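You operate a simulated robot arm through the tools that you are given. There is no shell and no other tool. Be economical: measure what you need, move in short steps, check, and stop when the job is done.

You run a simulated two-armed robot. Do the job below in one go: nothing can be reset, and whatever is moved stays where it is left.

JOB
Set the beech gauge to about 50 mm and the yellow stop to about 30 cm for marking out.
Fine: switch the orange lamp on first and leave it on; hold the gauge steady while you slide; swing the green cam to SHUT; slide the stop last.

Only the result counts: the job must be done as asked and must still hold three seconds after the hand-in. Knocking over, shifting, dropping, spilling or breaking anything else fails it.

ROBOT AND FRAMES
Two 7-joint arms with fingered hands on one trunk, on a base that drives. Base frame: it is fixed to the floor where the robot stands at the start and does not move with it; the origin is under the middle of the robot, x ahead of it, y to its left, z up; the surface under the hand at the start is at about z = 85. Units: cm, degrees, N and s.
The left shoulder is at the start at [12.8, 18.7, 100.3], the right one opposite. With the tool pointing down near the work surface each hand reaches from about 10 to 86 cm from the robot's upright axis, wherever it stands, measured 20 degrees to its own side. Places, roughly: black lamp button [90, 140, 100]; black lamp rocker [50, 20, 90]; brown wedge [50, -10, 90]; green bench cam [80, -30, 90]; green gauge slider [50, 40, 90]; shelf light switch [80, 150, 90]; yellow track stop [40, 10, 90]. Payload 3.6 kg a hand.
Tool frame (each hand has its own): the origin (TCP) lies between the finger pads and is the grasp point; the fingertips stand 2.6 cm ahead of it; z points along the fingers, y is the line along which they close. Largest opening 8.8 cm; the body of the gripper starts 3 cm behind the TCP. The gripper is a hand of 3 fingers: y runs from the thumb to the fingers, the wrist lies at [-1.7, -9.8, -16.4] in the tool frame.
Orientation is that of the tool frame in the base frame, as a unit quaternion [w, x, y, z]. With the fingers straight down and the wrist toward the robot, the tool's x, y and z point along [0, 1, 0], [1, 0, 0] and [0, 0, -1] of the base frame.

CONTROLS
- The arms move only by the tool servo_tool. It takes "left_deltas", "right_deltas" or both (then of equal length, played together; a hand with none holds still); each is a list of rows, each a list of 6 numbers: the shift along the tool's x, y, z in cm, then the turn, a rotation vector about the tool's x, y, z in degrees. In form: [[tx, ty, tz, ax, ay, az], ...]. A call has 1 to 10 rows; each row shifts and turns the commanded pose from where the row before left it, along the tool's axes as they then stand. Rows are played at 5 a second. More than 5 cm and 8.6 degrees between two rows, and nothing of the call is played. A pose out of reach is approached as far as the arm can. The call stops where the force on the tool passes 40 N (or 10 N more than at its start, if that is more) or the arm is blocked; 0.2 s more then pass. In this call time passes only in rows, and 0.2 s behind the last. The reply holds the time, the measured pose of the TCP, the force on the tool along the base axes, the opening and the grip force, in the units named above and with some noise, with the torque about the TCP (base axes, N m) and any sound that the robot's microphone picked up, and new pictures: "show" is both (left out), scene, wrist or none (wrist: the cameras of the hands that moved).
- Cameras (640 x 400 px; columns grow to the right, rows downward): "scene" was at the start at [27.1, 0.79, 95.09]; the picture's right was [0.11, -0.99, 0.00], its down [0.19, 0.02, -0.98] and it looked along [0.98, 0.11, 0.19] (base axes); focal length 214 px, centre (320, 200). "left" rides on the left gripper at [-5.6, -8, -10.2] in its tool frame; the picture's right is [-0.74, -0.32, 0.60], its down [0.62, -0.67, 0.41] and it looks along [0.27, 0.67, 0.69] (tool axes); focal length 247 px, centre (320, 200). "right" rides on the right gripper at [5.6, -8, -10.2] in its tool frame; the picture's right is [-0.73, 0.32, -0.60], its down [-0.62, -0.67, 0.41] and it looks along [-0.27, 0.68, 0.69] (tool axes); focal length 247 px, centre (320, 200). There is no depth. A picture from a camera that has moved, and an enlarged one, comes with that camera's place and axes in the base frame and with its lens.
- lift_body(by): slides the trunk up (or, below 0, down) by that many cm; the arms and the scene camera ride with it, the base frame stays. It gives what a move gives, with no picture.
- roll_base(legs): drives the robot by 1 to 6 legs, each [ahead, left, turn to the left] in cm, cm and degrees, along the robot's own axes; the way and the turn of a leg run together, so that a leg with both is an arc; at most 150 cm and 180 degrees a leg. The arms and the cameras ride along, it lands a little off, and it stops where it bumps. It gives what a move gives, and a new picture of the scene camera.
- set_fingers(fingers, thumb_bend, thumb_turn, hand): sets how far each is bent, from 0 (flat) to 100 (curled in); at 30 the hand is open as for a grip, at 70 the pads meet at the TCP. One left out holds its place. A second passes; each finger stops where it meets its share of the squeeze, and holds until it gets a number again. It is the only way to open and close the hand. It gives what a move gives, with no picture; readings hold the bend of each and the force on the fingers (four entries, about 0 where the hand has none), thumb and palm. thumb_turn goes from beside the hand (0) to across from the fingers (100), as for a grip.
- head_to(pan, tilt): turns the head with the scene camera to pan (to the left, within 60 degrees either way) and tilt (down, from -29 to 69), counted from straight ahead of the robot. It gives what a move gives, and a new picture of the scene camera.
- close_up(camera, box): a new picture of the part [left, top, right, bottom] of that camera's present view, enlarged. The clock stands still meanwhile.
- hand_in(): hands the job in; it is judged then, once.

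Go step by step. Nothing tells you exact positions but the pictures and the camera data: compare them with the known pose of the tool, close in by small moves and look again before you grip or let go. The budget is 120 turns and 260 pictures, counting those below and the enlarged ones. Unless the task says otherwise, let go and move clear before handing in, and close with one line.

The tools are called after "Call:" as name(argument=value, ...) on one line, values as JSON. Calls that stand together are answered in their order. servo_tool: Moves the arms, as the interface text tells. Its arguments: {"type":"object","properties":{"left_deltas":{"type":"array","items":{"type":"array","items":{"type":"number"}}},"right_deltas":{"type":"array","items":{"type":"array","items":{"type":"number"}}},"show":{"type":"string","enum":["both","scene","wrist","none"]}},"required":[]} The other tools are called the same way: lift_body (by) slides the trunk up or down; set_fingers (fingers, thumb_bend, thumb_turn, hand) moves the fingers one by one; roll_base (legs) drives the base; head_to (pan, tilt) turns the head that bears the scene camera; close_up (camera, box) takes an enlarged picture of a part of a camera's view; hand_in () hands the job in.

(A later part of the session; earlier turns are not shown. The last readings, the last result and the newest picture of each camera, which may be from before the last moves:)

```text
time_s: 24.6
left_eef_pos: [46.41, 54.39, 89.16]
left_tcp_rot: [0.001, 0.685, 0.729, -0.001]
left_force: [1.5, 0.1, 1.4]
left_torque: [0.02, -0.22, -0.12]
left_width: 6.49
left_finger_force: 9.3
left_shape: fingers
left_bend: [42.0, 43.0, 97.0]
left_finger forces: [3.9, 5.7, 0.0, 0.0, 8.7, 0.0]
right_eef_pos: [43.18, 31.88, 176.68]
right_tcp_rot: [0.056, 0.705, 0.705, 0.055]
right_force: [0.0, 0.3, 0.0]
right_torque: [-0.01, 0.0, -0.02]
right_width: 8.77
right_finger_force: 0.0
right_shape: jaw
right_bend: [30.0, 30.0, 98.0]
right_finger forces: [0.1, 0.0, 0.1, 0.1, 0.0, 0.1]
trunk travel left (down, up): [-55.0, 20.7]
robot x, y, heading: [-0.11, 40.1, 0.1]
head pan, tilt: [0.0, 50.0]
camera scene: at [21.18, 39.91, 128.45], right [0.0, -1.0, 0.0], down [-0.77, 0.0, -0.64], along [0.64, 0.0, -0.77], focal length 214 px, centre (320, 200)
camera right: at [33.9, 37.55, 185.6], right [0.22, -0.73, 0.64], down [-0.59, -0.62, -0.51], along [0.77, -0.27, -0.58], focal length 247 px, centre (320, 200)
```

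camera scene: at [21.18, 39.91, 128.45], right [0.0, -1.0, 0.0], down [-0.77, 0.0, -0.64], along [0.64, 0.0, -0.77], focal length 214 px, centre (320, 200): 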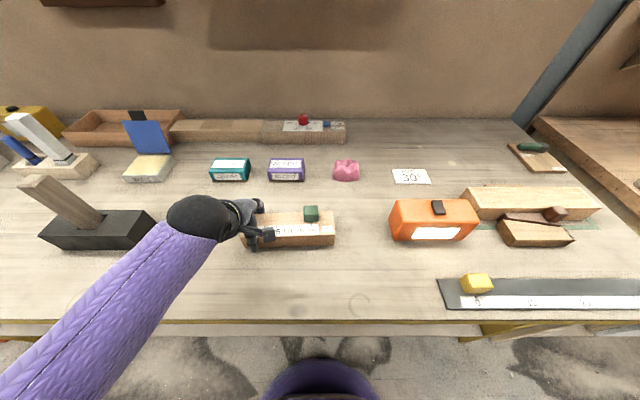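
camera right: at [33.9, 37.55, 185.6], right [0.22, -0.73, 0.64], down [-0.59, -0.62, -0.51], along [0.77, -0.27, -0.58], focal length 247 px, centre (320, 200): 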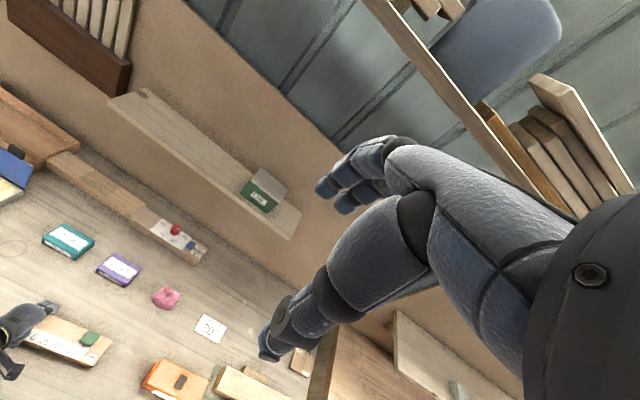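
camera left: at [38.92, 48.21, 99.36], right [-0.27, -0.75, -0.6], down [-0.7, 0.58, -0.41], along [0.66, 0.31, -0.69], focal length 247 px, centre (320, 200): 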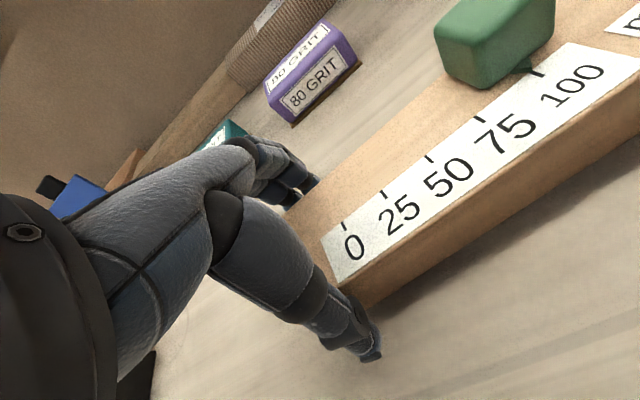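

Gauge is firmly held. Now lower the right hand off to the right of the gauge.

Call:
servo_tool(right_deltas=[[0, 0, 4.8, 0, 0, 0], [0, 0, 4.8, 0, 0, 0], [0, 0, 4.8, 0, 0, 0], [0, 0, 4.8, 0, 0, 0], [0, 0, 4.8, 0, 0, 0], [0, 0, 4.8, 0, 0, 0], [0, 0, 4.8, 0, 0, 0], [0, 0, 4.8, 0, 0, 0], [0, 0, 4.8, 0, 0, 0]], show="none")

Call:
set_fingers(hand="right", fingers=70, thumb_bend=70)

```text
time_s: 26.6
left_eef_pos: [46.4, 54.27, 89.08]
left_tcp_rot: [0.0, 0.685, 0.728, 0.0]
left_force: [0.5, 1.0, 1.4]
left_torque: [0.04, -0.2, 0.0]
left_width: 6.47
left_finger_force: 8.6
left_shape: fingers
left_bend: [43.0, 43.0, 97.0]
left_finger forces: [4.3, 4.3, 0.1, 0.1, 9.3, 0.1]
right_eef_pos: [50.21, 32.45, 137.65]
right_tcp_rot: [0.054, 0.705, 0.705, 0.056]
right_force: [0.8, -0.4, 0.0]
right_torque: [0.02, 0.01, -0.04]
right_width: 8.82
right_finger_force: 0.0
right_shape: jaw
right_bend: [30.0, 30.0, 98.0]
right_finger forces: [0.0, 0.0, 0.0, 0.0, 0.1, 0.0]
right hand out of reach, approached as far as the arm can: row 1, 2
trunk travel left (down, up): [-55.0, 20.7]
robot x, y, heading: [0.17, 39.78, 0.1]
head pan, tilt: [0.0, 50.0]
```

```text
time_s: 27.6
left_eef_pos: [46.38, 54.41, 89.07]
left_tcp_rot: [0.0, 0.685, 0.729, 0.0]
left_force: [-1.2, 0.0, 2.5]
left_torque: [0.01, -0.17, -0.01]
left_width: 6.47
left_finger_force: 8.7
left_shape: fingers
left_bend: [43.0, 43.0, 97.0]
left_finger forces: [4.4, 4.4, 0.1, 0.0, 9.3, 0.0]
right_eef_pos: [50.18, 32.47, 137.85]
right_tcp_rot: [0.054, 0.705, 0.705, 0.054]
right_force: [-0.1, -0.1, 0.5]
right_torque: [0.02, 0.01, -0.03]
right_width: 0.27
right_finger_force: 0.0
right_shape: fingers
right_bend: [70.0, 70.0, 98.0]
right_finger forces: [0.0, 0.1, 0.1, 0.0, 0.0, 0.1]
trunk travel left (down, up): [-55.0, 20.7]
robot x, y, heading: [0.1, 40.13, -0.1]
head pan, tilt: [0.0, 50.0]
```

Right arm's orientation is pitched by 9°; correct that and yaw the hand so its wrist lies to the right and the finger backs face the slider.

Call:
servo_tool(right_deltas=[[0, 0, 2, 4.4, 0, 0], [0, 0, 2, 4.4, 0, 0], [0, 0, 0, 0, 0, -8.5], [0, 0, 0, 0, 0, -8.5], [0, 0, 0, 0, 0, -8.5], [0, 0, 0, 0, 0, -8.5], [0, 0, 0, 0, 0, -8.5], [0, 0, 0, 0, 0, -8.5], [0, 0, 0, 0, 0, -8.5], [0, 0, 0, 0, 0, -8.5]], show="none")

Call:
servo_tool(right_deltas=[[0, 0, 2, 0, 0, -8.5], [0, 0, 2, 0, 0, -8.5], [0, 0, 2, 0, 0, -8]], show="both")

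```text
time_s: 29.8
left_eef_pos: [46.41, 54.24, 89.14]
left_tcp_rot: [0.0, 0.684, 0.729, 0.0]
left_force: [-0.8, -0.8, 1.6]
left_torque: [0.03, -0.18, 0.0]
left_width: 6.46
left_finger_force: 8.6
left_shape: fingers
left_bend: [43.0, 43.0, 97.0]
left_finger forces: [4.4, 4.3, 0.0, 0.0, 9.4, 0.0]
right_eef_pos: [50.98, 32.45, 133.79]
right_tcp_rot: [0.0, 0.31, 0.951, -0.001]
right_force: [-0.8, 0.7, -0.4]
right_torque: [0.01, -0.01, 0.03]
right_width: 0.22
right_finger_force: 0.1
right_shape: fingers
right_bend: [70.0, 70.0, 98.0]
right_finger forces: [0.1, 0.0, 0.1, 0.0, 0.0, 0.0]
right hand out of reach, approached as far as the arm can: row 9, 10
trunk travel left (down, up): [-55.0, 20.7]
robot x, y, heading: [0.05, 39.48, -0.0]
head pan, tilt: [0.0, 50.0]
```

```text
time_s: 30.6
left_eef_pos: [46.45, 54.3, 89.07]
left_tcp_rot: [0.001, 0.684, 0.729, 0.0]
left_force: [-0.5, -0.6, 2.5]
left_torque: [0.01, -0.17, 0.0]
left_width: 6.47
left_finger_force: 9.0
left_shape: fingers
left_bend: [43.0, 43.0, 97.0]
left_finger forces: [4.5, 4.3, 0.1, 0.1, 9.1, 0.1]
right_eef_pos: [50.83, 32.44, 133.78]
right_tcp_rot: [0.0, 0.311, 0.95, 0.0]
right_force: [0.0, -0.2, 0.2]
right_torque: [0.0, 0.03, 0.0]
right_width: 0.26
right_finger_force: 0.1
right_shape: fingers
right_bend: [70.0, 70.0, 98.0]
right_finger forces: [0.0, 0.0, 0.0, 0.0, 0.1, 0.0]
right hand out of reach, approached as far as the arm can: row 1, 2, 3
trunk travel left (down, up): [-55.0, 20.7]
robot x, y, heading: [-0.08, 40.07, -0.2]
head pan, tilt: [0.0, 50.0]
camera scene: at [21.18, 39.83, 128.45], right [0.0, -1.0, 0.0], down [-0.77, 0.0, -0.64], along [0.64, 0.0, -0.77], focal length 214 px, centre (320, 200)
camera right: at [41.8, 29.33, 144.04], right [0.78, -0.18, 0.6], down [0.11, -0.9, -0.41], along [0.61, 0.39, -0.69], focal length 247 px, centre (320, 200)
```

scene: 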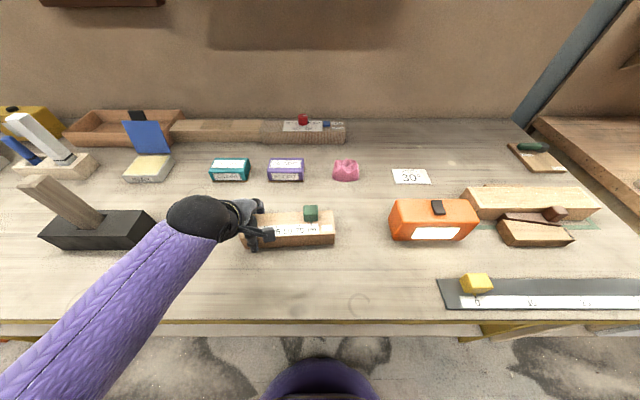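
right: 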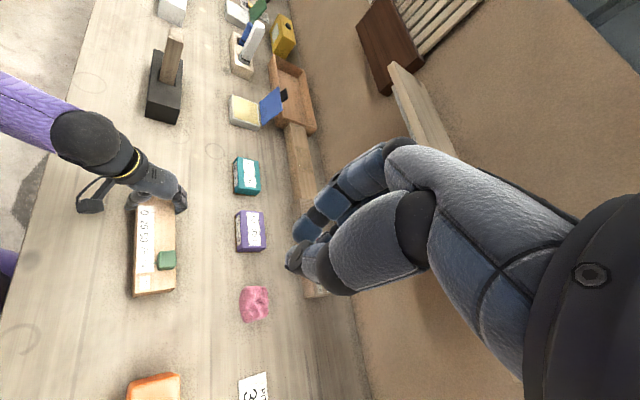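

Yaw reached about 54° and hit a limit; lower the hand and try turning further.

Call:
servo_tool(right_deltas=[[0, 0, 4.5, 0, 0, 0], [0, 0, 4.5, 0, 0, 0], [0, 0, 4.5, 0, 0, 0], [0, 0, 4.5, 0, 0, 0], [0, 0, 4.5, 0, 0, 0], [0, 0, 0, 0, 0, -8], [0, 0, 0, 0, 0, -8], [0, 0, 0, 0, 0, -8], [0, 0, 0, 0, 0, -8]], show="both")

```text
time_s: 32.6
left_eef_pos: [46.56, 54.38, 89.06]
left_tcp_rot: [0.0, 0.684, 0.729, 0.001]
left_force: [-0.1, 1.0, 1.6]
left_torque: [0.03, -0.19, 0.0]
left_width: 6.45
left_finger_force: 9.3
left_shape: fingers
left_bend: [43.0, 43.0, 97.0]
left_finger forces: [4.4, 4.4, 0.0, 0.0, 9.2, 0.1]
right_eef_pos: [50.87, 32.56, 111.34]
right_tcp_rot: [-0.001, 0.31, 0.951, 0.0]
right_force: [-0.7, -0.7, -0.7]
right_torque: [-0.04, -0.01, -0.03]
right_width: 0.23
right_finger_force: 0.1
right_shape: fingers
right_bend: [70.0, 70.0, 98.0]
right_finger forces: [0.0, 0.0, 0.1, 0.0, 0.0, 0.0]
right hand out of reach, approached as far as the arm can: row 6, 7, 8, 9
trunk travel left (down, up): [-55.0, 20.7]
robot x, y, heading: [-0.39, 39.67, 0.3]
head pan, tilt: [0.0, 50.0]
camera scene: at [21.17, 39.83, 128.45], right [0.0, -1.0, 0.0], down [-0.77, 0.0, -0.64], along [0.64, 0.0, -0.77], focal length 214 px, centre (320, 200)
camera right: at [41.82, 29.45, 121.5], right [0.78, -0.18, 0.6], down [0.11, -0.9, -0.41], along [0.61, 0.39, -0.69], focal length 247 px, centre (320, 200)
```

scene: 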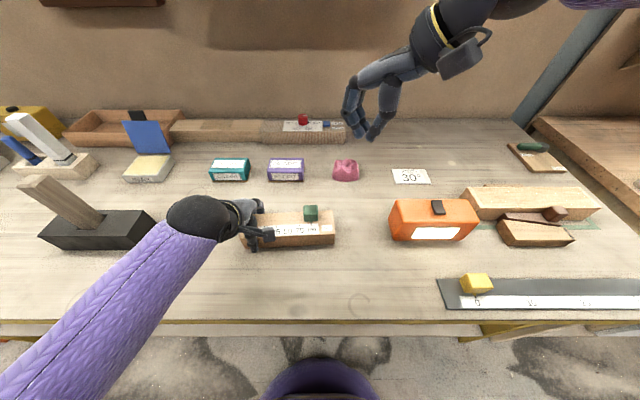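
right: 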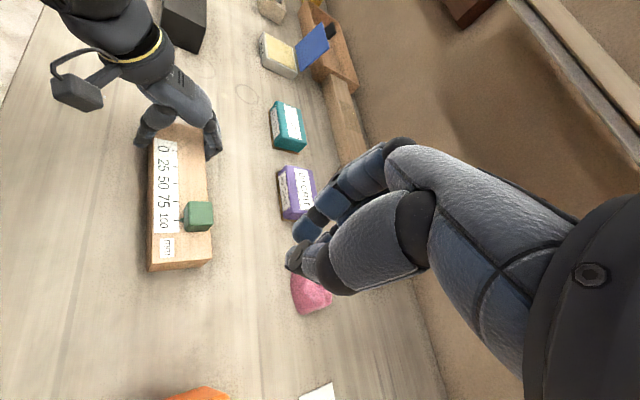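

Let me look closely at the hand's shape to decide which surface pushes.

Call:
close_up(camera="scene", box=[320, 0, 520, 150])

Call:
close_up(camera="right", box=[130, 90, 430, 310])

```text
2.67 times, centred on (420, 75) of scene
camera zoom: at [21.17, 39.83, 128.45], right [0.0, -1.0, 0.0], down [-0.77, 0.0, -0.64], along [0.64, 0.0, -0.77], focal length 572 px, centre (53, 533)
```

zoom: 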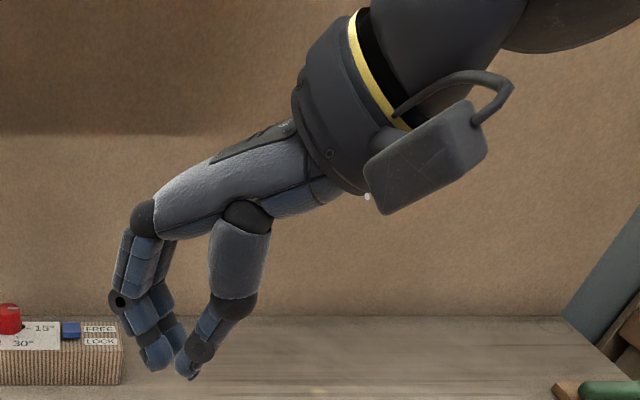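

```text
1.82 times, centred on (280, 200) of right
camera zoom: at [41.82, 29.45, 121.5], right [0.78, -0.18, 0.6], down [0.11, -0.9, -0.41], along [0.61, 0.39, -0.69], focal length 449 px, centre (393, 200)
```

zoom: 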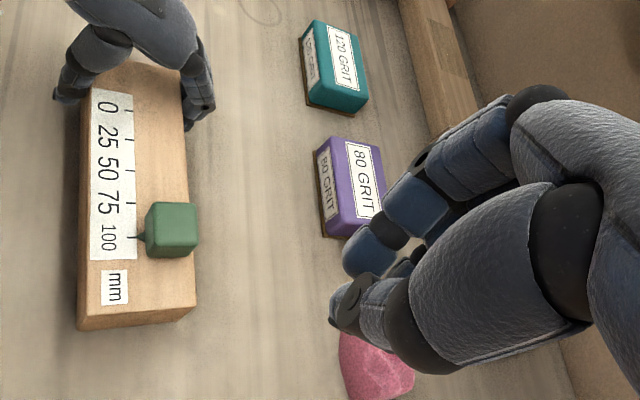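

I'll open the right hand so the fingers are near vertical, and push with the finger backs. Move into position to the right of the slider, still above it.

Call:
set_fingers(hand="right", fingers=30, thumb_bend=30)

Call:
servo_tool(right_deltas=[[1.2, -1.3, 3, 0, 0, 0], [1.2, -1.3, 3, 0, 0, 0], [0, 0, 4, 0, 0, 0], [0, 0, 4, 0, 0, 0]], show="both")

Call:
close_up(camera="scene", box=[240, 120, 400, 250])

Call:
close_up(camera="right", box=[130, 90, 430, 310])

```text
time_s: 33.6
left_eef_pos: [46.47, 54.23, 89.05]
left_tcp_rot: [0.0, 0.684, 0.729, 0.001]
left_force: [-0.6, -0.1, 2.8]
left_torque: [0.01, -0.21, -0.04]
left_width: 6.46
left_finger_force: 8.9
left_shape: fingers
left_bend: [43.0, 43.0, 97.0]
left_finger forces: [4.4, 4.3, 0.0, 0.0, 9.2, 0.1]
right_eef_pos: [50.84, 32.66, 111.29]
right_tcp_rot: [0.0, 0.311, 0.95, 0.0]
right_force: [0.4, -0.7, -0.4]
right_torque: [0.0, 0.04, 0.0]
right_width: 8.81
right_finger_force: 0.0
right_shape: fingers
right_bend: [30.0, 30.0, 98.0]
right_finger forces: [0.0, 0.1, 0.0, 0.0, 0.0, 0.0]
trunk travel left (down, up): [-55.0, 20.7]
robot x, y, heading: [0.08, 39.86, -0.1]
head pan, tilt: [0.0, 50.0]
```

```text
time_s: 34.6
left_eef_pos: [46.63, 54.22, 89.11]
left_tcp_rot: [0.001, 0.685, 0.728, 0.0]
left_force: [-0.5, 1.6, 2.0]
left_torque: [0.02, -0.18, 0.02]
left_width: 6.46
left_finger_force: 8.7
left_shape: fingers
left_bend: [43.0, 43.0, 97.0]
left_finger forces: [4.4, 4.4, 0.0, 0.0, 9.2, 0.1]
right_eef_pos: [47.39, 31.92, 97.29]
right_tcp_rot: [0.001, 0.31, 0.951, 0.0]
right_force: [-0.9, -0.9, -0.5]
right_torque: [-0.02, 0.0, 0.04]
right_width: 8.8
right_finger_force: 0.1
right_shape: fingers
right_bend: [30.0, 30.0, 98.0]
right_finger forces: [0.0, 0.1, 0.0, 0.0, 0.1, 0.0]
trunk travel left (down, up): [-55.0, 20.7]
robot x, y, heading: [0.1, 40.03, -0.2]
head pan, tilt: [0.0, 50.0]
camera scene: at [21.18, 39.84, 128.45], right [0.0, -1.0, 0.0], down [-0.77, 0.0, -0.64], along [0.64, 0.0, -0.77], focal length 214 px, centre (320, 200)
camera right: at [38.4, 28.68, 107.42], right [0.78, -0.18, 0.6], down [0.11, -0.9, -0.41], along [0.62, 0.39, -0.69], focal length 247 px, centre (320, 200)
```

scene: 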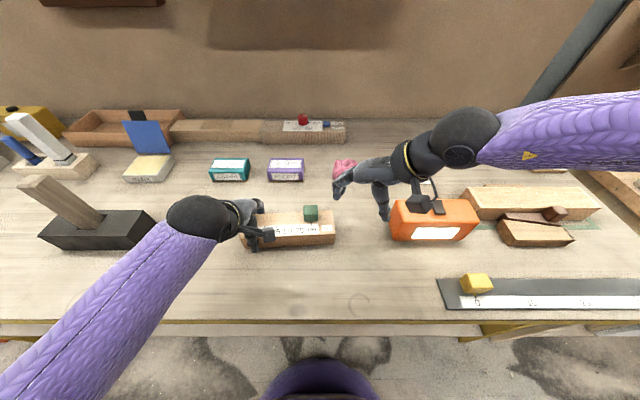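
right: 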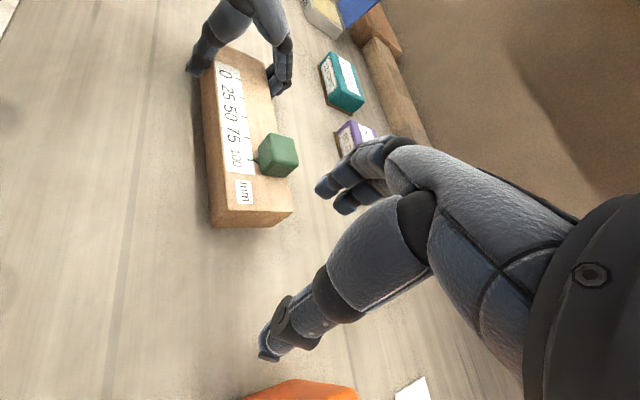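

```text
3.08 times, centred on (320, 185) of scene
camera zoom: at [21.18, 39.84, 128.45], right [0.0, -1.0, 0.0], down [-0.77, 0.0, -0.64], along [0.64, 0.0, -0.77], focal length 660 px, centre (320, 246)
```

zoom: 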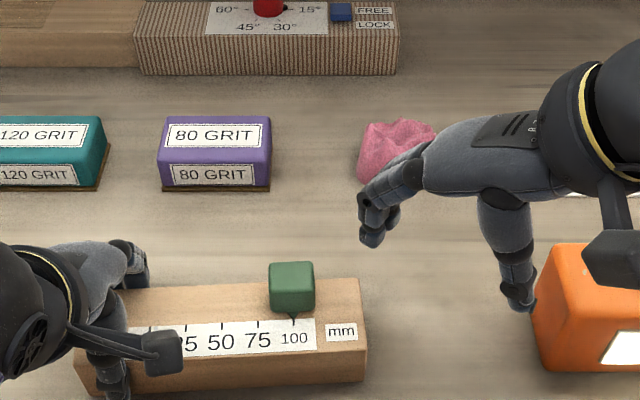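

```text
1.82 times, centred on (280, 200) of right
camera zoom: at [38.4, 28.68, 107.42], right [0.78, -0.18, 0.6], down [0.11, -0.9, -0.41], along [0.62, 0.39, -0.69], focal length 449 px, centre (393, 200)
```

zoom: 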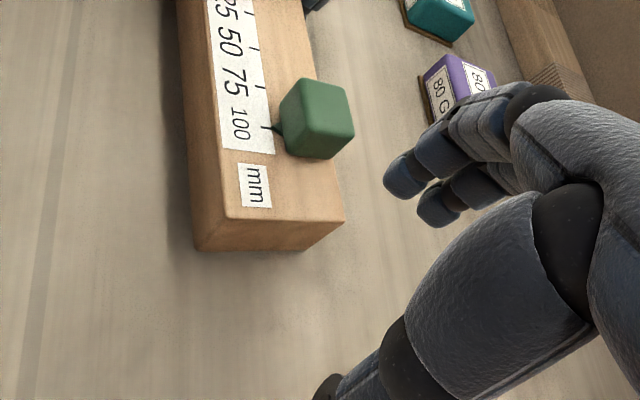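

Index fingertip is at about [49.3, 36.5, 95], clear right of the slider. Lower it to just above the gauge top.

Call:
servo_tool(right_deltas=[[0.3, -0.2, 2, 0, 0, 0], [0, 0, 2, 0, 0, 0]], show="both")

Call:
close_up(camera="scene", box=[240, 120, 400, 250])

Call:
close_up(camera="right", box=[130, 90, 430, 310])

```text
time_s: 35.2
left_eef_pos: [46.45, 54.28, 89.22]
left_tcp_rot: [0.0, 0.685, 0.729, -0.001]
left_force: [0.5, -0.1, 2.1]
left_torque: [0.0, -0.18, 0.0]
left_width: 6.45
left_finger_force: 9.3
left_shape: fingers
left_bend: [43.0, 43.0, 97.0]
left_finger forces: [4.4, 4.3, 0.0, 0.0, 9.2, 0.1]
right_eef_pos: [47.0, 31.78, 93.27]
right_tcp_rot: [0.001, 0.311, 0.95, 0.0]
right_force: [-0.1, -0.4, -0.2]
right_torque: [0.01, -0.02, 0.0]
right_width: 8.79
right_finger_force: 0.1
right_shape: fingers
right_bend: [30.0, 30.0, 98.0]
right_finger forces: [0.0, 0.0, 0.0, 0.0, 0.0, 0.1]
trunk travel left (down, up): [-55.0, 20.7]
robot x, y, heading: [0.14, 39.98, -0.2]
head pan, tilt: [0.0, 50.0]
camera scene: at [21.18, 39.84, 128.45], right [0.0, -1.0, 0.0], down [-0.77, 0.0, -0.64], along [0.64, 0.0, -0.77], focal length 214 px, centre (320, 200)
camera right: at [37.99, 28.63, 103.49], right [0.78, -0.18, 0.6], down [0.11, -0.9, -0.41], along [0.61, 0.39, -0.69], focal length 247 px, centre (320, 200)
```

scene: 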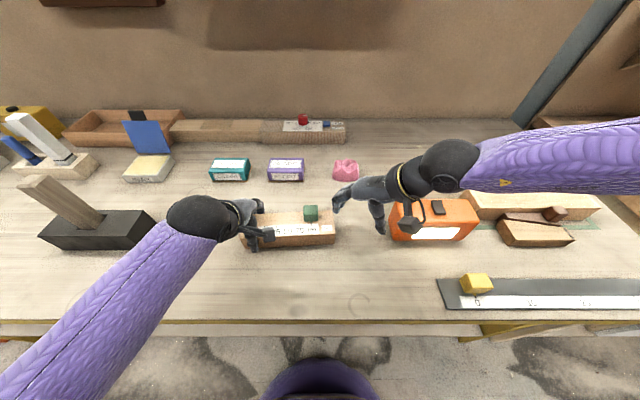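
right: 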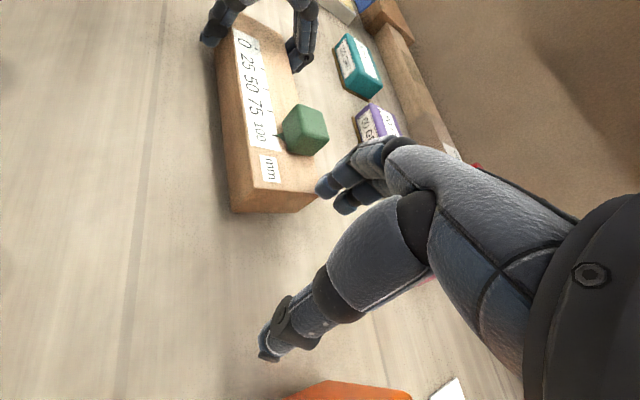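

```text
3.08 times, centred on (320, 185) of scene
camera zoom: at [21.18, 39.84, 128.45], right [0.0, -1.0, 0.0], down [-0.77, 0.0, -0.64], along [0.64, 0.0, -0.77], focal length 660 px, centre (320, 246)
```

zoom: 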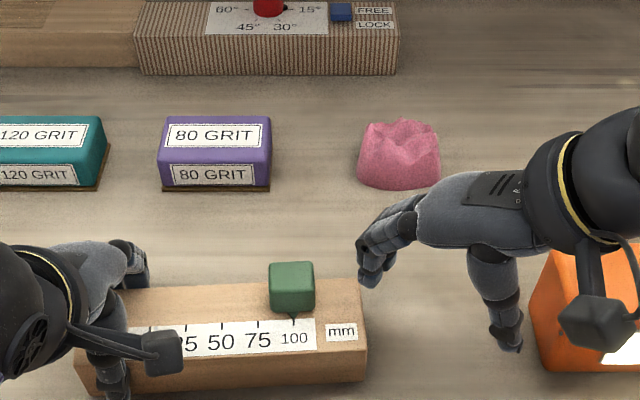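

```text
1.82 times, centred on (280, 200) of right
camera zoom: at [37.99, 28.63, 103.49], right [0.78, -0.18, 0.6], down [0.11, -0.9, -0.41], along [0.61, 0.39, -0.69], focal length 449 px, centre (393, 200)
```

zoom: 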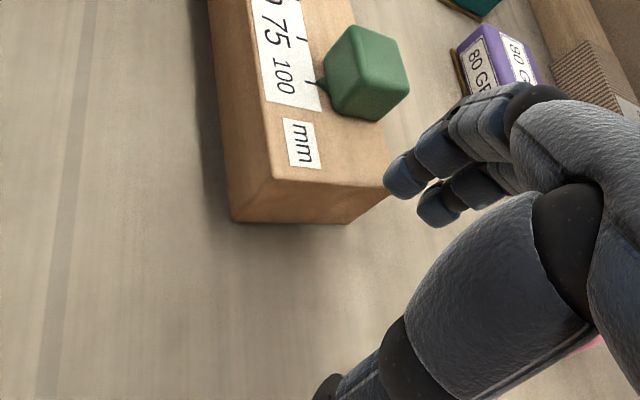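

Aligned with the slider in x. Advance left along the gauge until near contact.

Call:
servo_tool(right_deltas=[[0.8, 0.75, 0.1, 0, 0, 0], [0.64, 0.77, 0.1, 0, 0, 0], [0.32, 0.38, 0, 0, 0, 0]], show="scene")

Call:
close_up(camera="scene", box=[240, 150, 380, 250])

```text
time_s: 36.0
left_eef_pos: [46.47, 54.37, 89.06]
left_tcp_rot: [0.0, 0.685, 0.728, 0.0]
left_force: [-0.1, 0.2, 2.1]
left_torque: [0.02, -0.15, -0.01]
left_width: 6.43
left_finger_force: 9.0
left_shape: fingers
left_bend: [43.0, 43.0, 97.0]
left_finger forces: [4.4, 4.4, 0.0, 0.1, 9.2, 0.0]
right_eef_pos: [46.74, 34.33, 93.08]
right_tcp_rot: [0.001, 0.311, 0.951, 0.0]
right_force: [-0.1, 0.5, 0.0]
right_torque: [-0.01, 0.01, 0.0]
right_width: 8.82
right_finger_force: 0.2
right_shape: fingers
right_bend: [30.0, 30.0, 98.0]
right_finger forces: [0.0, 0.1, 0.1, 0.1, 0.1, 0.0]
trunk travel left (down, up): [-55.0, 20.7]
robot x, y, heading: [-0.54, 40.02, 0.0]
head pan, tilt: [0.0, 50.0]
camera scene: at [21.18, 39.84, 128.45], right [0.0, -1.0, 0.0], down [-0.77, 0.0, -0.64], along [0.64, 0.0, -0.77], focal length 214 px, centre (320, 200)
```

scene: 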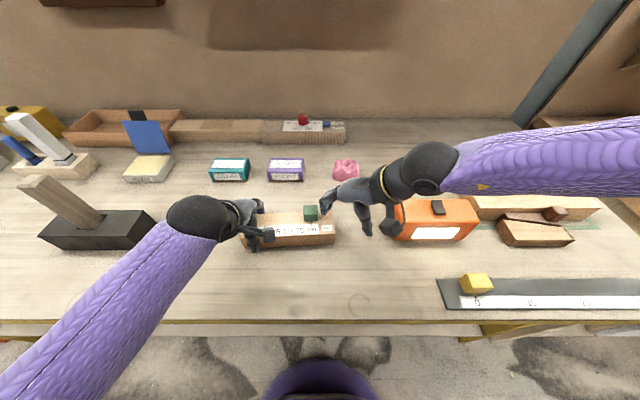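

```text
4.00 times, centred on (310, 200) of scene
camera zoom: at [21.18, 39.84, 128.45], right [0.0, -1.0, 0.0], down [-0.77, 0.0, -0.64], along [0.64, 0.0, -0.77], focal length 858 px, centre (360, 200)
```

zoom: 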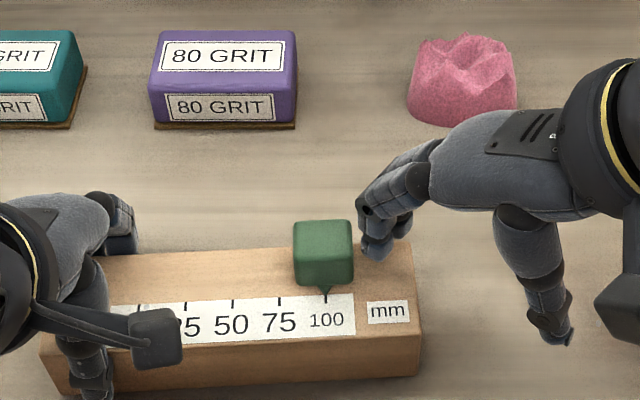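

Nearly touching. Push in steps, watching force.

Call:
servo_tool(right_deltas=[[0.48, 0.2, 0, 0, 0, 0], [0.32, 0.38, 0, 0, 0, 0], [0.32, 0.38, 0, 0, 0, 0], [0.32, 0.38, 0, 0, 0, 0], [0.32, 0.38, 0, 0, 0, 0]], show="scene")

Call:
close_up(camera="scene", box=[240, 150, 380, 250])

```text
time_s: 37.2
left_eef_pos: [46.42, 54.25, 89.07]
left_tcp_rot: [0.0, 0.685, 0.729, 0.0]
left_force: [-0.5, 1.5, 2.4]
left_torque: [0.01, -0.17, 0.01]
left_width: 6.45
left_finger_force: 8.9
left_shape: fingers
left_bend: [43.0, 43.0, 97.0]
left_finger forces: [4.4, 4.4, 0.1, 0.1, 9.2, 0.0]
right_eef_pos: [46.3, 36.85, 93.01]
right_tcp_rot: [0.0, 0.311, 0.951, 0.0]
right_force: [-0.6, -0.3, 0.1]
right_torque: [0.03, 0.0, 0.0]
right_width: 8.8
right_finger_force: 0.1
right_shape: fingers
right_bend: [30.0, 30.0, 98.0]
right_finger forces: [0.2, 0.0, 0.0, 0.0, 0.0, 0.1]
trunk travel left (down, up): [-55.0, 20.7]
robot x, y, heading: [0.09, 40.2, 0.2]
head pan, tilt: [0.0, 50.0]
camera scene: at [21.18, 39.84, 128.45], right [0.0, -1.0, 0.0], down [-0.77, 0.0, -0.64], along [0.64, 0.0, -0.77], focal length 214 px, centre (320, 200)
```

scene: 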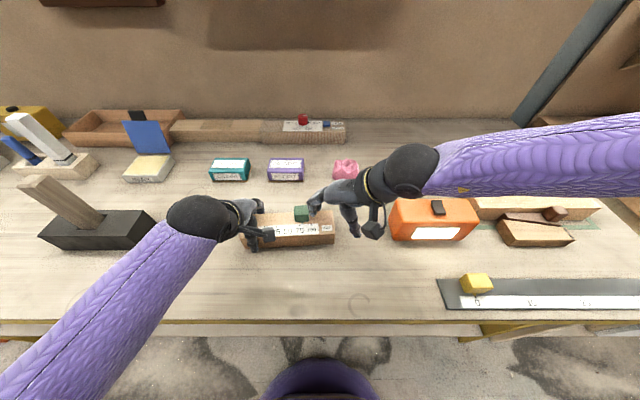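

```text
4.00 times, centred on (310, 200) of scene
camera zoom: at [21.18, 39.84, 128.45], right [0.0, -1.0, 0.0], down [-0.77, 0.0, -0.64], along [0.64, 0.0, -0.77], focal length 858 px, centre (360, 200)
```

zoom: 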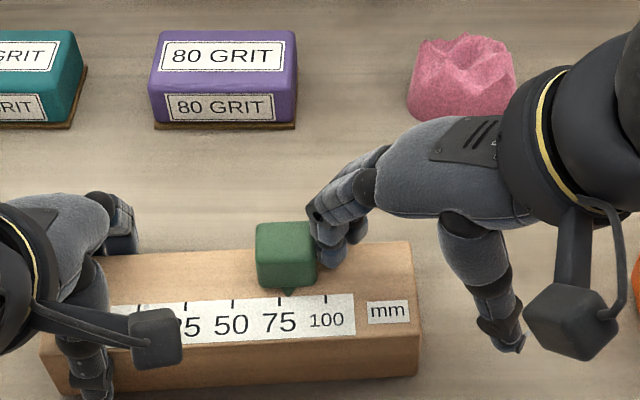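

The slider moves freely, now about 80 mm. Push 2.5 cm more, then trim.

Call:
servo_tool(right_deltas=[[0.32, 0.38, 0, 0, 0, 0], [0.32, 0.38, 0, 0, 0, 0], [0.32, 0.38, 0, 0, 0, 0], [0.32, 0.38, 0, 0, 0, 0], [0.32, 0.38, 0, 0, 0, 0]], show="scene")

Call:
close_up(camera="scene", box=[240, 150, 380, 250])

Call:
close_up(camera="left", box=[200, 0, 640, 300])

```text
time_s: 38.4
left_eef_pos: [46.36, 54.31, 89.09]
left_tcp_rot: [0.001, 0.685, 0.728, 0.0]
left_force: [-0.6, -0.5, 2.3]
left_torque: [0.03, -0.16, -0.05]
left_width: 6.41
left_finger_force: 9.1
left_shape: fingers
left_bend: [43.0, 43.0, 97.0]
left_finger forces: [4.3, 4.4, 0.0, 0.1, 9.2, 0.1]
right_eef_pos: [46.18, 39.29, 93.09]
right_tcp_rot: [0.0, 0.31, 0.951, 0.0]
right_force: [-0.2, 0.1, 0.2]
right_torque: [0.0, 0.01, 0.0]
right_width: 8.8
right_finger_force: 0.1
right_shape: fingers
right_bend: [30.0, 30.0, 98.0]
right_finger forces: [0.1, 0.0, 0.0, 0.1, 0.1, 0.0]
trunk travel left (down, up): [-55.0, 20.7]
robot x, y, heading: [-0.08, 40.2, -0.1]
head pan, tilt: [0.0, 50.0]
camera scene: at [21.18, 39.84, 128.45], right [0.0, -1.0, 0.0], down [-0.77, 0.0, -0.64], along [0.64, 0.0, -0.77], focal length 214 px, centre (320, 200)
```

scene: 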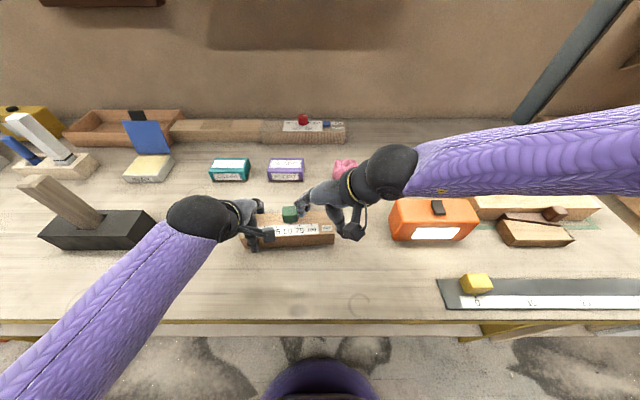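

```text
4.00 times, centred on (310, 200) of scene
camera zoom: at [21.18, 39.84, 128.45], right [0.0, -1.0, 0.0], down [-0.77, 0.0, -0.64], along [0.64, 0.0, -0.77], focal length 858 px, centre (360, 200)
```

zoom: 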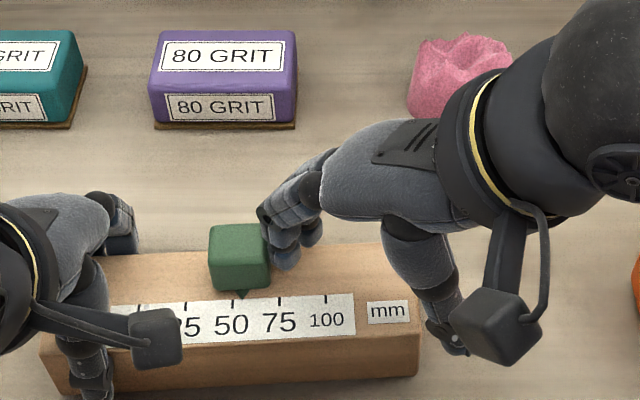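

```text
1.33 times, centred on (420, 150) of left
camera zoom: at [38.9, 48.21, 99.4], right [-0.27, -0.75, -0.6], down [-0.7, 0.58, -0.41], along [0.66, 0.31, -0.69], focal length 329 px, centre (187, 267)
```

zoom: 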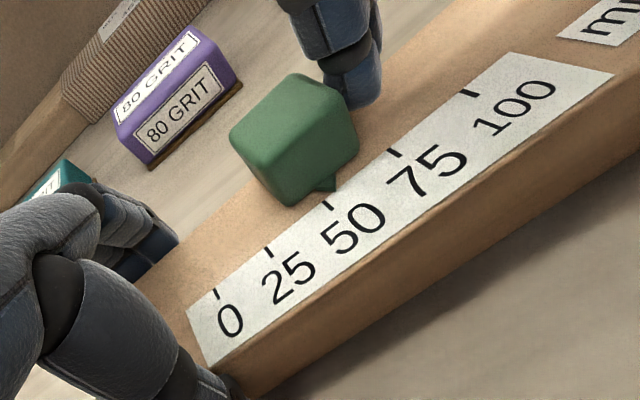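

Pointer is about 5 mm short of the 50 mark; push a final 0.5 cm.

Call:
servo_tool(right_deltas=[[0.16, 0.19, 0, 0, 0, 0], [0.16, 0.19, 0, 0, 0, 0]], show="none")

Call:
close_up(camera="scene", box=[270, 190, 350, 240])

Call:
close_up(camera="left", box=[300, 40, 540, 200])

```text
time_s: 39.0
left_eef_pos: [46.4, 54.33, 89.14]
left_tcp_rot: [0.0, 0.685, 0.729, 0.001]
left_force: [0.5, -0.3, 2.2]
left_torque: [-0.02, -0.19, 0.02]
left_width: 6.45
left_finger_force: 9.0
left_shape: fingers
left_bend: [43.0, 43.0, 97.0]
left_finger forces: [4.5, 4.4, 0.0, 0.0, 9.2, 0.0]
right_eef_pos: [46.12, 39.77, 93.19]
right_tcp_rot: [0.0, 0.31, 0.951, 0.0]
right_force: [0.2, -0.4, -0.1]
right_torque: [-0.03, 0.03, 0.02]
right_width: 8.8
right_finger_force: 0.7
right_shape: fingers
right_bend: [30.0, 30.0, 98.0]
right_finger forces: [0.3, 0.1, 0.0, 0.0, 0.1, 0.0]
trunk travel left (down, up): [-55.0, 20.7]
robot x, y, heading: [0.26, 40.03, -0.0]
head pan, tilt: [0.0, 50.0]
```

```text
8.00 times, centred on (310, 215) of scene
camera zoom: at [21.18, 39.83, 128.45], right [0.0, -1.0, 0.0], down [-0.77, 0.0, -0.64], along [0.64, 0.0, -0.77], focal length 1716 px, centre (400, 80)
```

zoom: 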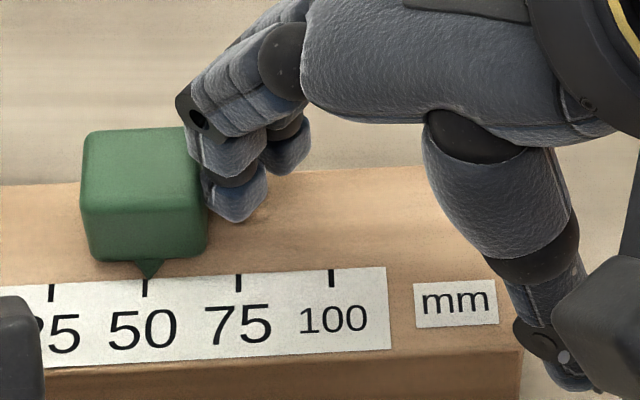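

```text
2.50 times, centred on (420, 120) of left
camera zoom: at [38.91, 48.2, 99.4], right [-0.27, -0.75, -0.6], down [-0.7, 0.58, -0.41], along [0.66, 0.31, -0.69], focal length 617 px, centre (70, 400)
```

zoom: 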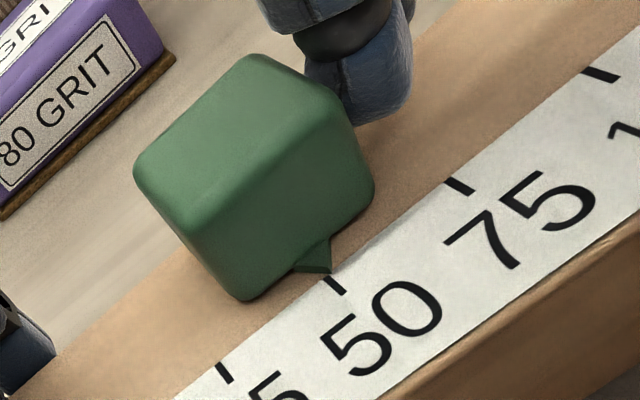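

Within about 1 mm of 50. A last 1 mm nudge, then back the right hand off and up.

Call:
servo_tool(right_deltas=[[0.06, 0.08, 0, 0, 0, 0], [-0.64, -0.77, 0, 0, 0, 0], [-1.28, -1.54, 0, 0, 0, 0], [0, 0, -4, 0, 0, 0], [0, 0, -4.5, 0, 0, 0], [0, 0, -4.5, 0, 0, 0], [0, 0, -4.5, 0, 0, 0], [0, 0, -4.5, 0, 0, 0]], show="scene")

Call:
close_up(camera="scene", box=[250, 190, 350, 250])

```text
time_s: 40.8
left_eef_pos: [46.39, 54.37, 89.17]
left_tcp_rot: [0.0, 0.685, 0.729, 0.001]
left_force: [0.5, 0.8, 2.0]
left_torque: [0.02, -0.14, 0.0]
left_width: 6.47
left_finger_force: 9.0
left_shape: fingers
left_bend: [43.0, 43.0, 97.0]
left_finger forces: [4.4, 4.4, 0.0, 0.0, 9.4, 0.0]
right_eef_pos: [46.2, 36.88, 115.03]
right_tcp_rot: [0.0, 0.311, 0.95, 0.0]
right_force: [0.3, -0.2, 0.2]
right_torque: [-0.03, 0.02, 0.01]
right_width: 8.8
right_finger_force: 0.1
right_shape: fingers
right_bend: [30.0, 30.0, 98.0]
right_finger forces: [0.0, 0.1, 0.0, 0.1, 0.0, 0.0]
trunk travel left (down, up): [-55.0, 20.7]
robot x, y, heading: [-0.37, 40.02, -0.1]
head pan, tilt: [0.0, 50.0]
camera scene: at [21.17, 39.84, 128.45], right [0.0, -1.0, 0.0], down [-0.77, 0.0, -0.64], along [0.64, 0.0, -0.77], focal length 214 px, centre (320, 200)
```

scene: 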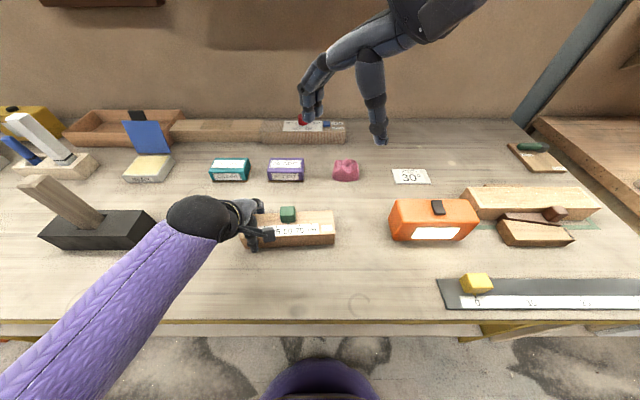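

```text
6.40 times, centred on (300, 220) of scene
camera zoom: at [21.17, 39.84, 128.45], right [0.0, -1.0, 0.0], down [-0.77, 0.0, -0.64], along [0.64, 0.0, -0.77], focal length 1373 px, centre (448, 72)
```

zoom: 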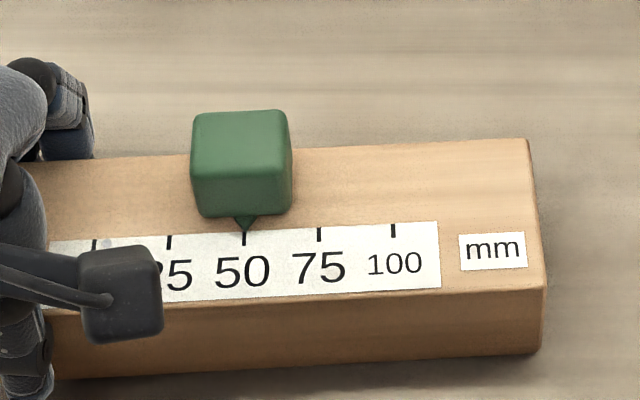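

Right on 50 mm. Release the gauge with the left hand and lift it straight up.

Call:
set_fingers(hand="left", fingers=30, thumb_bend=30)

Call:
servo_tool(left_deltas=[[0, 0, -2, 0, 0, 0], [0, 0, -4, 0, 0, 0], [0, 0, -4.5, 0, 0, 0], [0, 0, -4.5, 0, 0, 0], [0, 0, -4.5, 0, 0, 0], [0, 0, -4.5, 0, 0, 0], [0, 0, -4.5, 0, 0, 0]], show="scene")

Call:
close_up(camera="scene", box=[230, 180, 350, 260])

```text
time_s: 41.8
left_eef_pos: [46.44, 54.24, 89.19]
left_tcp_rot: [0.0, 0.685, 0.729, 0.0]
left_force: [0.0, -0.4, -0.4]
left_torque: [-0.01, 0.03, -0.02]
left_width: 8.84
left_finger_force: 0.0
left_shape: fingers
left_bend: [30.0, 30.0, 97.0]
left_finger forces: [0.0, 0.1, 0.1, 0.0, 0.1, 0.1]
right_eef_pos: [46.29, 36.95, 115.04]
right_tcp_rot: [0.0, 0.311, 0.951, 0.0]
right_force: [0.5, -0.1, -0.5]
right_torque: [0.0, -0.03, 0.0]
right_width: 8.81
right_finger_force: 0.1
right_shape: fingers
right_bend: [30.0, 30.0, 98.0]
right_finger forces: [0.0, 0.0, 0.1, 0.0, 0.0, 0.1]
trunk travel left (down, up): [-55.0, 20.7]
robot x, y, heading: [0.08, 39.9, -0.0]
head pan, tilt: [0.0, 50.0]
```

```text
time_s: 43.4
left_eef_pos: [46.43, 55.06, 117.67]
left_tcp_rot: [-0.004, 0.682, 0.731, 0.005]
left_force: [0.0, 0.7, 1.4]
left_torque: [0.01, -0.01, -0.02]
left_width: 8.81
left_finger_force: 0.0
left_shape: fingers
left_bend: [30.0, 30.0, 97.0]
left_finger forces: [0.1, 0.1, 0.0, 0.0, 0.1, 0.0]
right_eef_pos: [46.27, 36.81, 115.06]
right_tcp_rot: [0.0, 0.311, 0.95, 0.0]
right_force: [0.2, 0.4, 0.0]
right_torque: [-0.02, -0.02, 0.0]
right_width: 8.81
right_finger_force: 0.2
right_shape: fingers
right_bend: [30.0, 30.0, 98.0]
right_finger forces: [0.1, 0.1, 0.0, 0.1, 0.0, 0.1]
trunk travel left (down, up): [-55.0, 20.7]
robot x, y, heading: [0.16, 39.77, 0.0]
head pan, tilt: [0.0, 50.0]
camera scene: at [21.22, 39.8, 128.44], right [0.0, -1.0, 0.0], down [-0.77, 0.0, -0.64], along [0.64, 0.0, -0.77], focal length 214 px, centre (320, 200)
```

scene: 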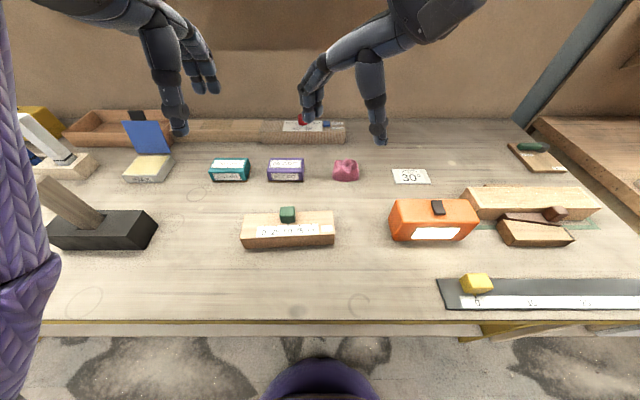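

```text
5.00 times, centred on (290, 220) of scene
camera zoom: at [21.22, 39.8, 128.44], right [0.0, -1.0, 0.0], down [-0.77, 0.0, -0.64], along [0.64, 0.0, -0.77], focal length 1072 px, centre (470, 100)
```

zoom: 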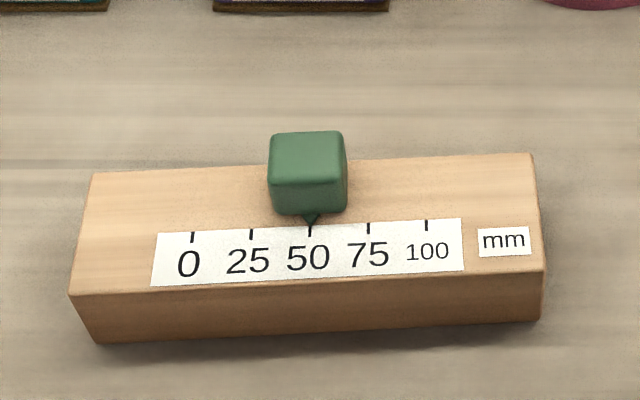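

Gauge reads 50 and is released. Next the cam (pivot ≈[78, −30], handle tip ≈[77, −22.5]): raise both hands, un-yaw the right, drive back right, and lower the trunk some for reach.

Call:
servo_tool(left_deltas=[[0, 0, -3.2, 0, 0, 0.5], [0, 0, -3.2, 0, 0, 0.5], [0, 0, -3.2, 0, 0, 0.5], [0, 0, -3.2, 0, 0, 0.5], [0, 0, -3.2, 0, 0, 0.5], [0, 0, -3.2, 0, 0, 0.5], [0, 0, -3.2, 0, 0, 0.5]], right_deltas=[[0, 0, -3.2, 0, 0, 7.7], [0, 0, -3.2, 0, 0, 7.7], [0, 0, -3.2, 0, 0, 7.7], [0, 0, -3.2, 0, 0, 7.7], [0, 0, -3.2, 0, 0, 7.7], [0, 0, -3.2, 0, 0, 7.7], [0, 0, -3.2, 0, 0, 7.6]], show="none")

Call:
roll_base(legs=[[0, -41, 0]])

Call:
lift_body(by=-18)

Call:
head_to(pan=-20, tilt=30)

```text
time_s: 45.0
left_eef_pos: [53.03, 54.36, 134.37]
left_tcp_rot: [0.002, 0.707, 0.708, -0.001]
left_force: [0.7, 0.5, 0.4]
left_torque: [-0.02, 0.01, 0.0]
left_width: 8.82
left_finger_force: 0.0
left_shape: fingers
left_bend: [30.0, 30.0, 97.0]
left_finger forces: [0.0, 0.1, 0.1, 0.0, 0.0, 0.0]
left hand out of reach, approached as far as the arm can: row 3, 4, 5, 6, 7
right_eef_pos: [46.28, 37.01, 137.61]
right_tcp_rot: [0.0, 0.708, 0.706, 0.0]
right_force: [0.1, 0.3, -0.6]
right_torque: [0.0, 0.0, -0.03]
right_width: 8.8
right_finger_force: 0.1
right_shape: fingers
right_bend: [30.0, 30.0, 98.0]
right_finger forces: [0.0, 0.1, 0.0, 0.1, 0.0, 0.0]
trunk travel left (down, up): [-55.0, 20.7]
robot x, y, heading: [-0.41, 40.05, -0.1]
head pan, tilt: [0.0, 50.0]
```

```text
time_s: 47.5
left_eef_pos: [53.09, 13.42, 134.43]
left_tcp_rot: [0.001, 0.706, 0.708, 0.0]
left_force: [0.1, -0.3, -0.5]
left_torque: [-0.02, 0.01, 0.0]
left_width: 8.82
left_finger_force: 0.0
left_shape: fingers
left_bend: [30.0, 30.0, 97.0]
left_finger forces: [0.0, 0.0, 0.0, 0.0, 0.0, 0.0]
right_eef_pos: [46.37, -4.09, 137.37]
right_tcp_rot: [-0.001, 0.706, 0.708, 0.0]
right_force: [-0.2, 0.0, -0.1]
right_torque: [0.01, 0.01, -0.01]
right_width: 8.81
right_finger_force: 0.0
right_shape: fingers
right_bend: [30.0, 30.0, 98.0]
right_finger forces: [0.1, 0.0, 0.0, 0.1, 0.0, 0.0]
trunk travel left (down, up): [-55.0, 20.7]
robot x, y, heading: [0.01, -1.16, 0.3]
head pan, tilt: [0.0, 50.0]
camera scene: at [21.25, -1.19, 128.44], right [0.0, -1.0, 0.0], down [-0.77, 0.0, -0.64], along [0.64, 0.0, -0.77], focal length 214 px, centre (320, 200)
```

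scene: 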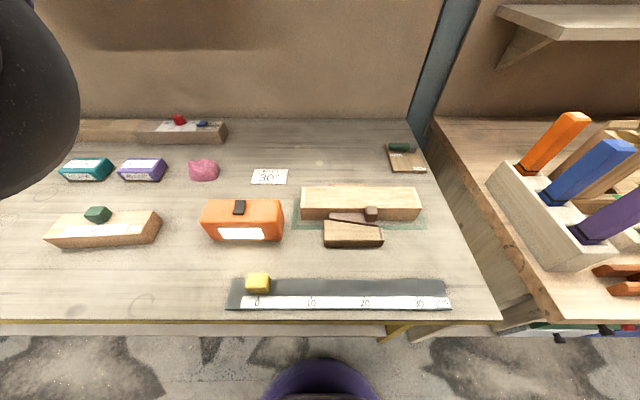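

```text
time_s: 49.5
left_eef_pos: [55.03, 13.46, 112.97]
left_tcp_rot: [-0.021, 0.705, 0.709, -0.02]
left_force: [0.7, -0.4, 0.3]
left_torque: [-0.01, 0.0, -0.02]
left_width: 8.81
left_finger_force: 0.2
left_shape: fingers
left_bend: [30.0, 30.0, 97.0]
left_finger forces: [0.0, 0.0, 0.1, 0.0, 0.0, 0.0]
right_eef_pos: [46.33, -4.1, 119.58]
right_tcp_rot: [0.0, 0.706, 0.708, 0.0]
right_force: [0.1, 0.5, -0.5]
right_torque: [-0.01, -0.03, 0.06]
right_width: 8.8
right_finger_force: 0.1
right_shape: fingers
right_bend: [30.0, 30.0, 98.0]
right_finger forces: [0.1, 0.0, 0.0, 0.0, 0.0, 0.0]
trunk travel left (down, up): [-37.0, 38.7]
robot x, y, heading: [-0.09, -0.73, 0.3]
head pan, tilt: [0.0, 50.0]
```

```text
time_s: 50.4
left_eef_pos: [55.03, 13.4, 113.16]
left_tcp_rot: [-0.02, 0.706, 0.708, -0.021]
left_force: [0.2, 0.7, -0.2]
left_torque: [0.0, 0.0, 0.06]
left_width: 8.81
left_finger_force: 0.1
left_shape: fingers
left_bend: [30.0, 30.0, 97.0]
left_finger forces: [0.1, 0.0, 0.1, 0.0, 0.0, 0.1]
right_eef_pos: [46.39, -4.17, 119.56]
right_tcp_rot: [0.0, 0.707, 0.708, 0.001]
right_force: [0.0, 0.8, -0.2]
right_torque: [-0.02, -0.01, 0.0]
right_width: 8.78
right_finger_force: 0.0
right_shape: fingers
right_bend: [30.0, 30.0, 98.0]
right_finger forces: [0.0, 0.0, 0.0, 0.1, 0.0, 0.0]
trunk travel left (down, up): [-37.0, 38.7]
robot x, y, heading: [-0.12, -1.13, 0.2]
head pan, tilt: [-20.0, 30.0]
camera scene: at [23.48, -4.22, 112.55], right [-0.34, -0.94, 0.0], down [-0.47, 0.17, -0.87], along [0.81, -0.29, -0.5], focal length 214 px, centre (320, 200)
```

scene: 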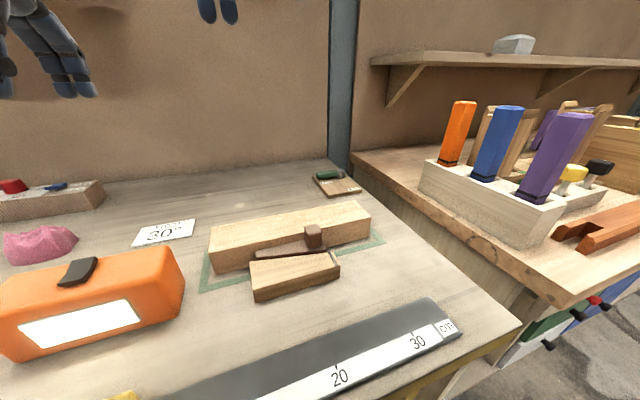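

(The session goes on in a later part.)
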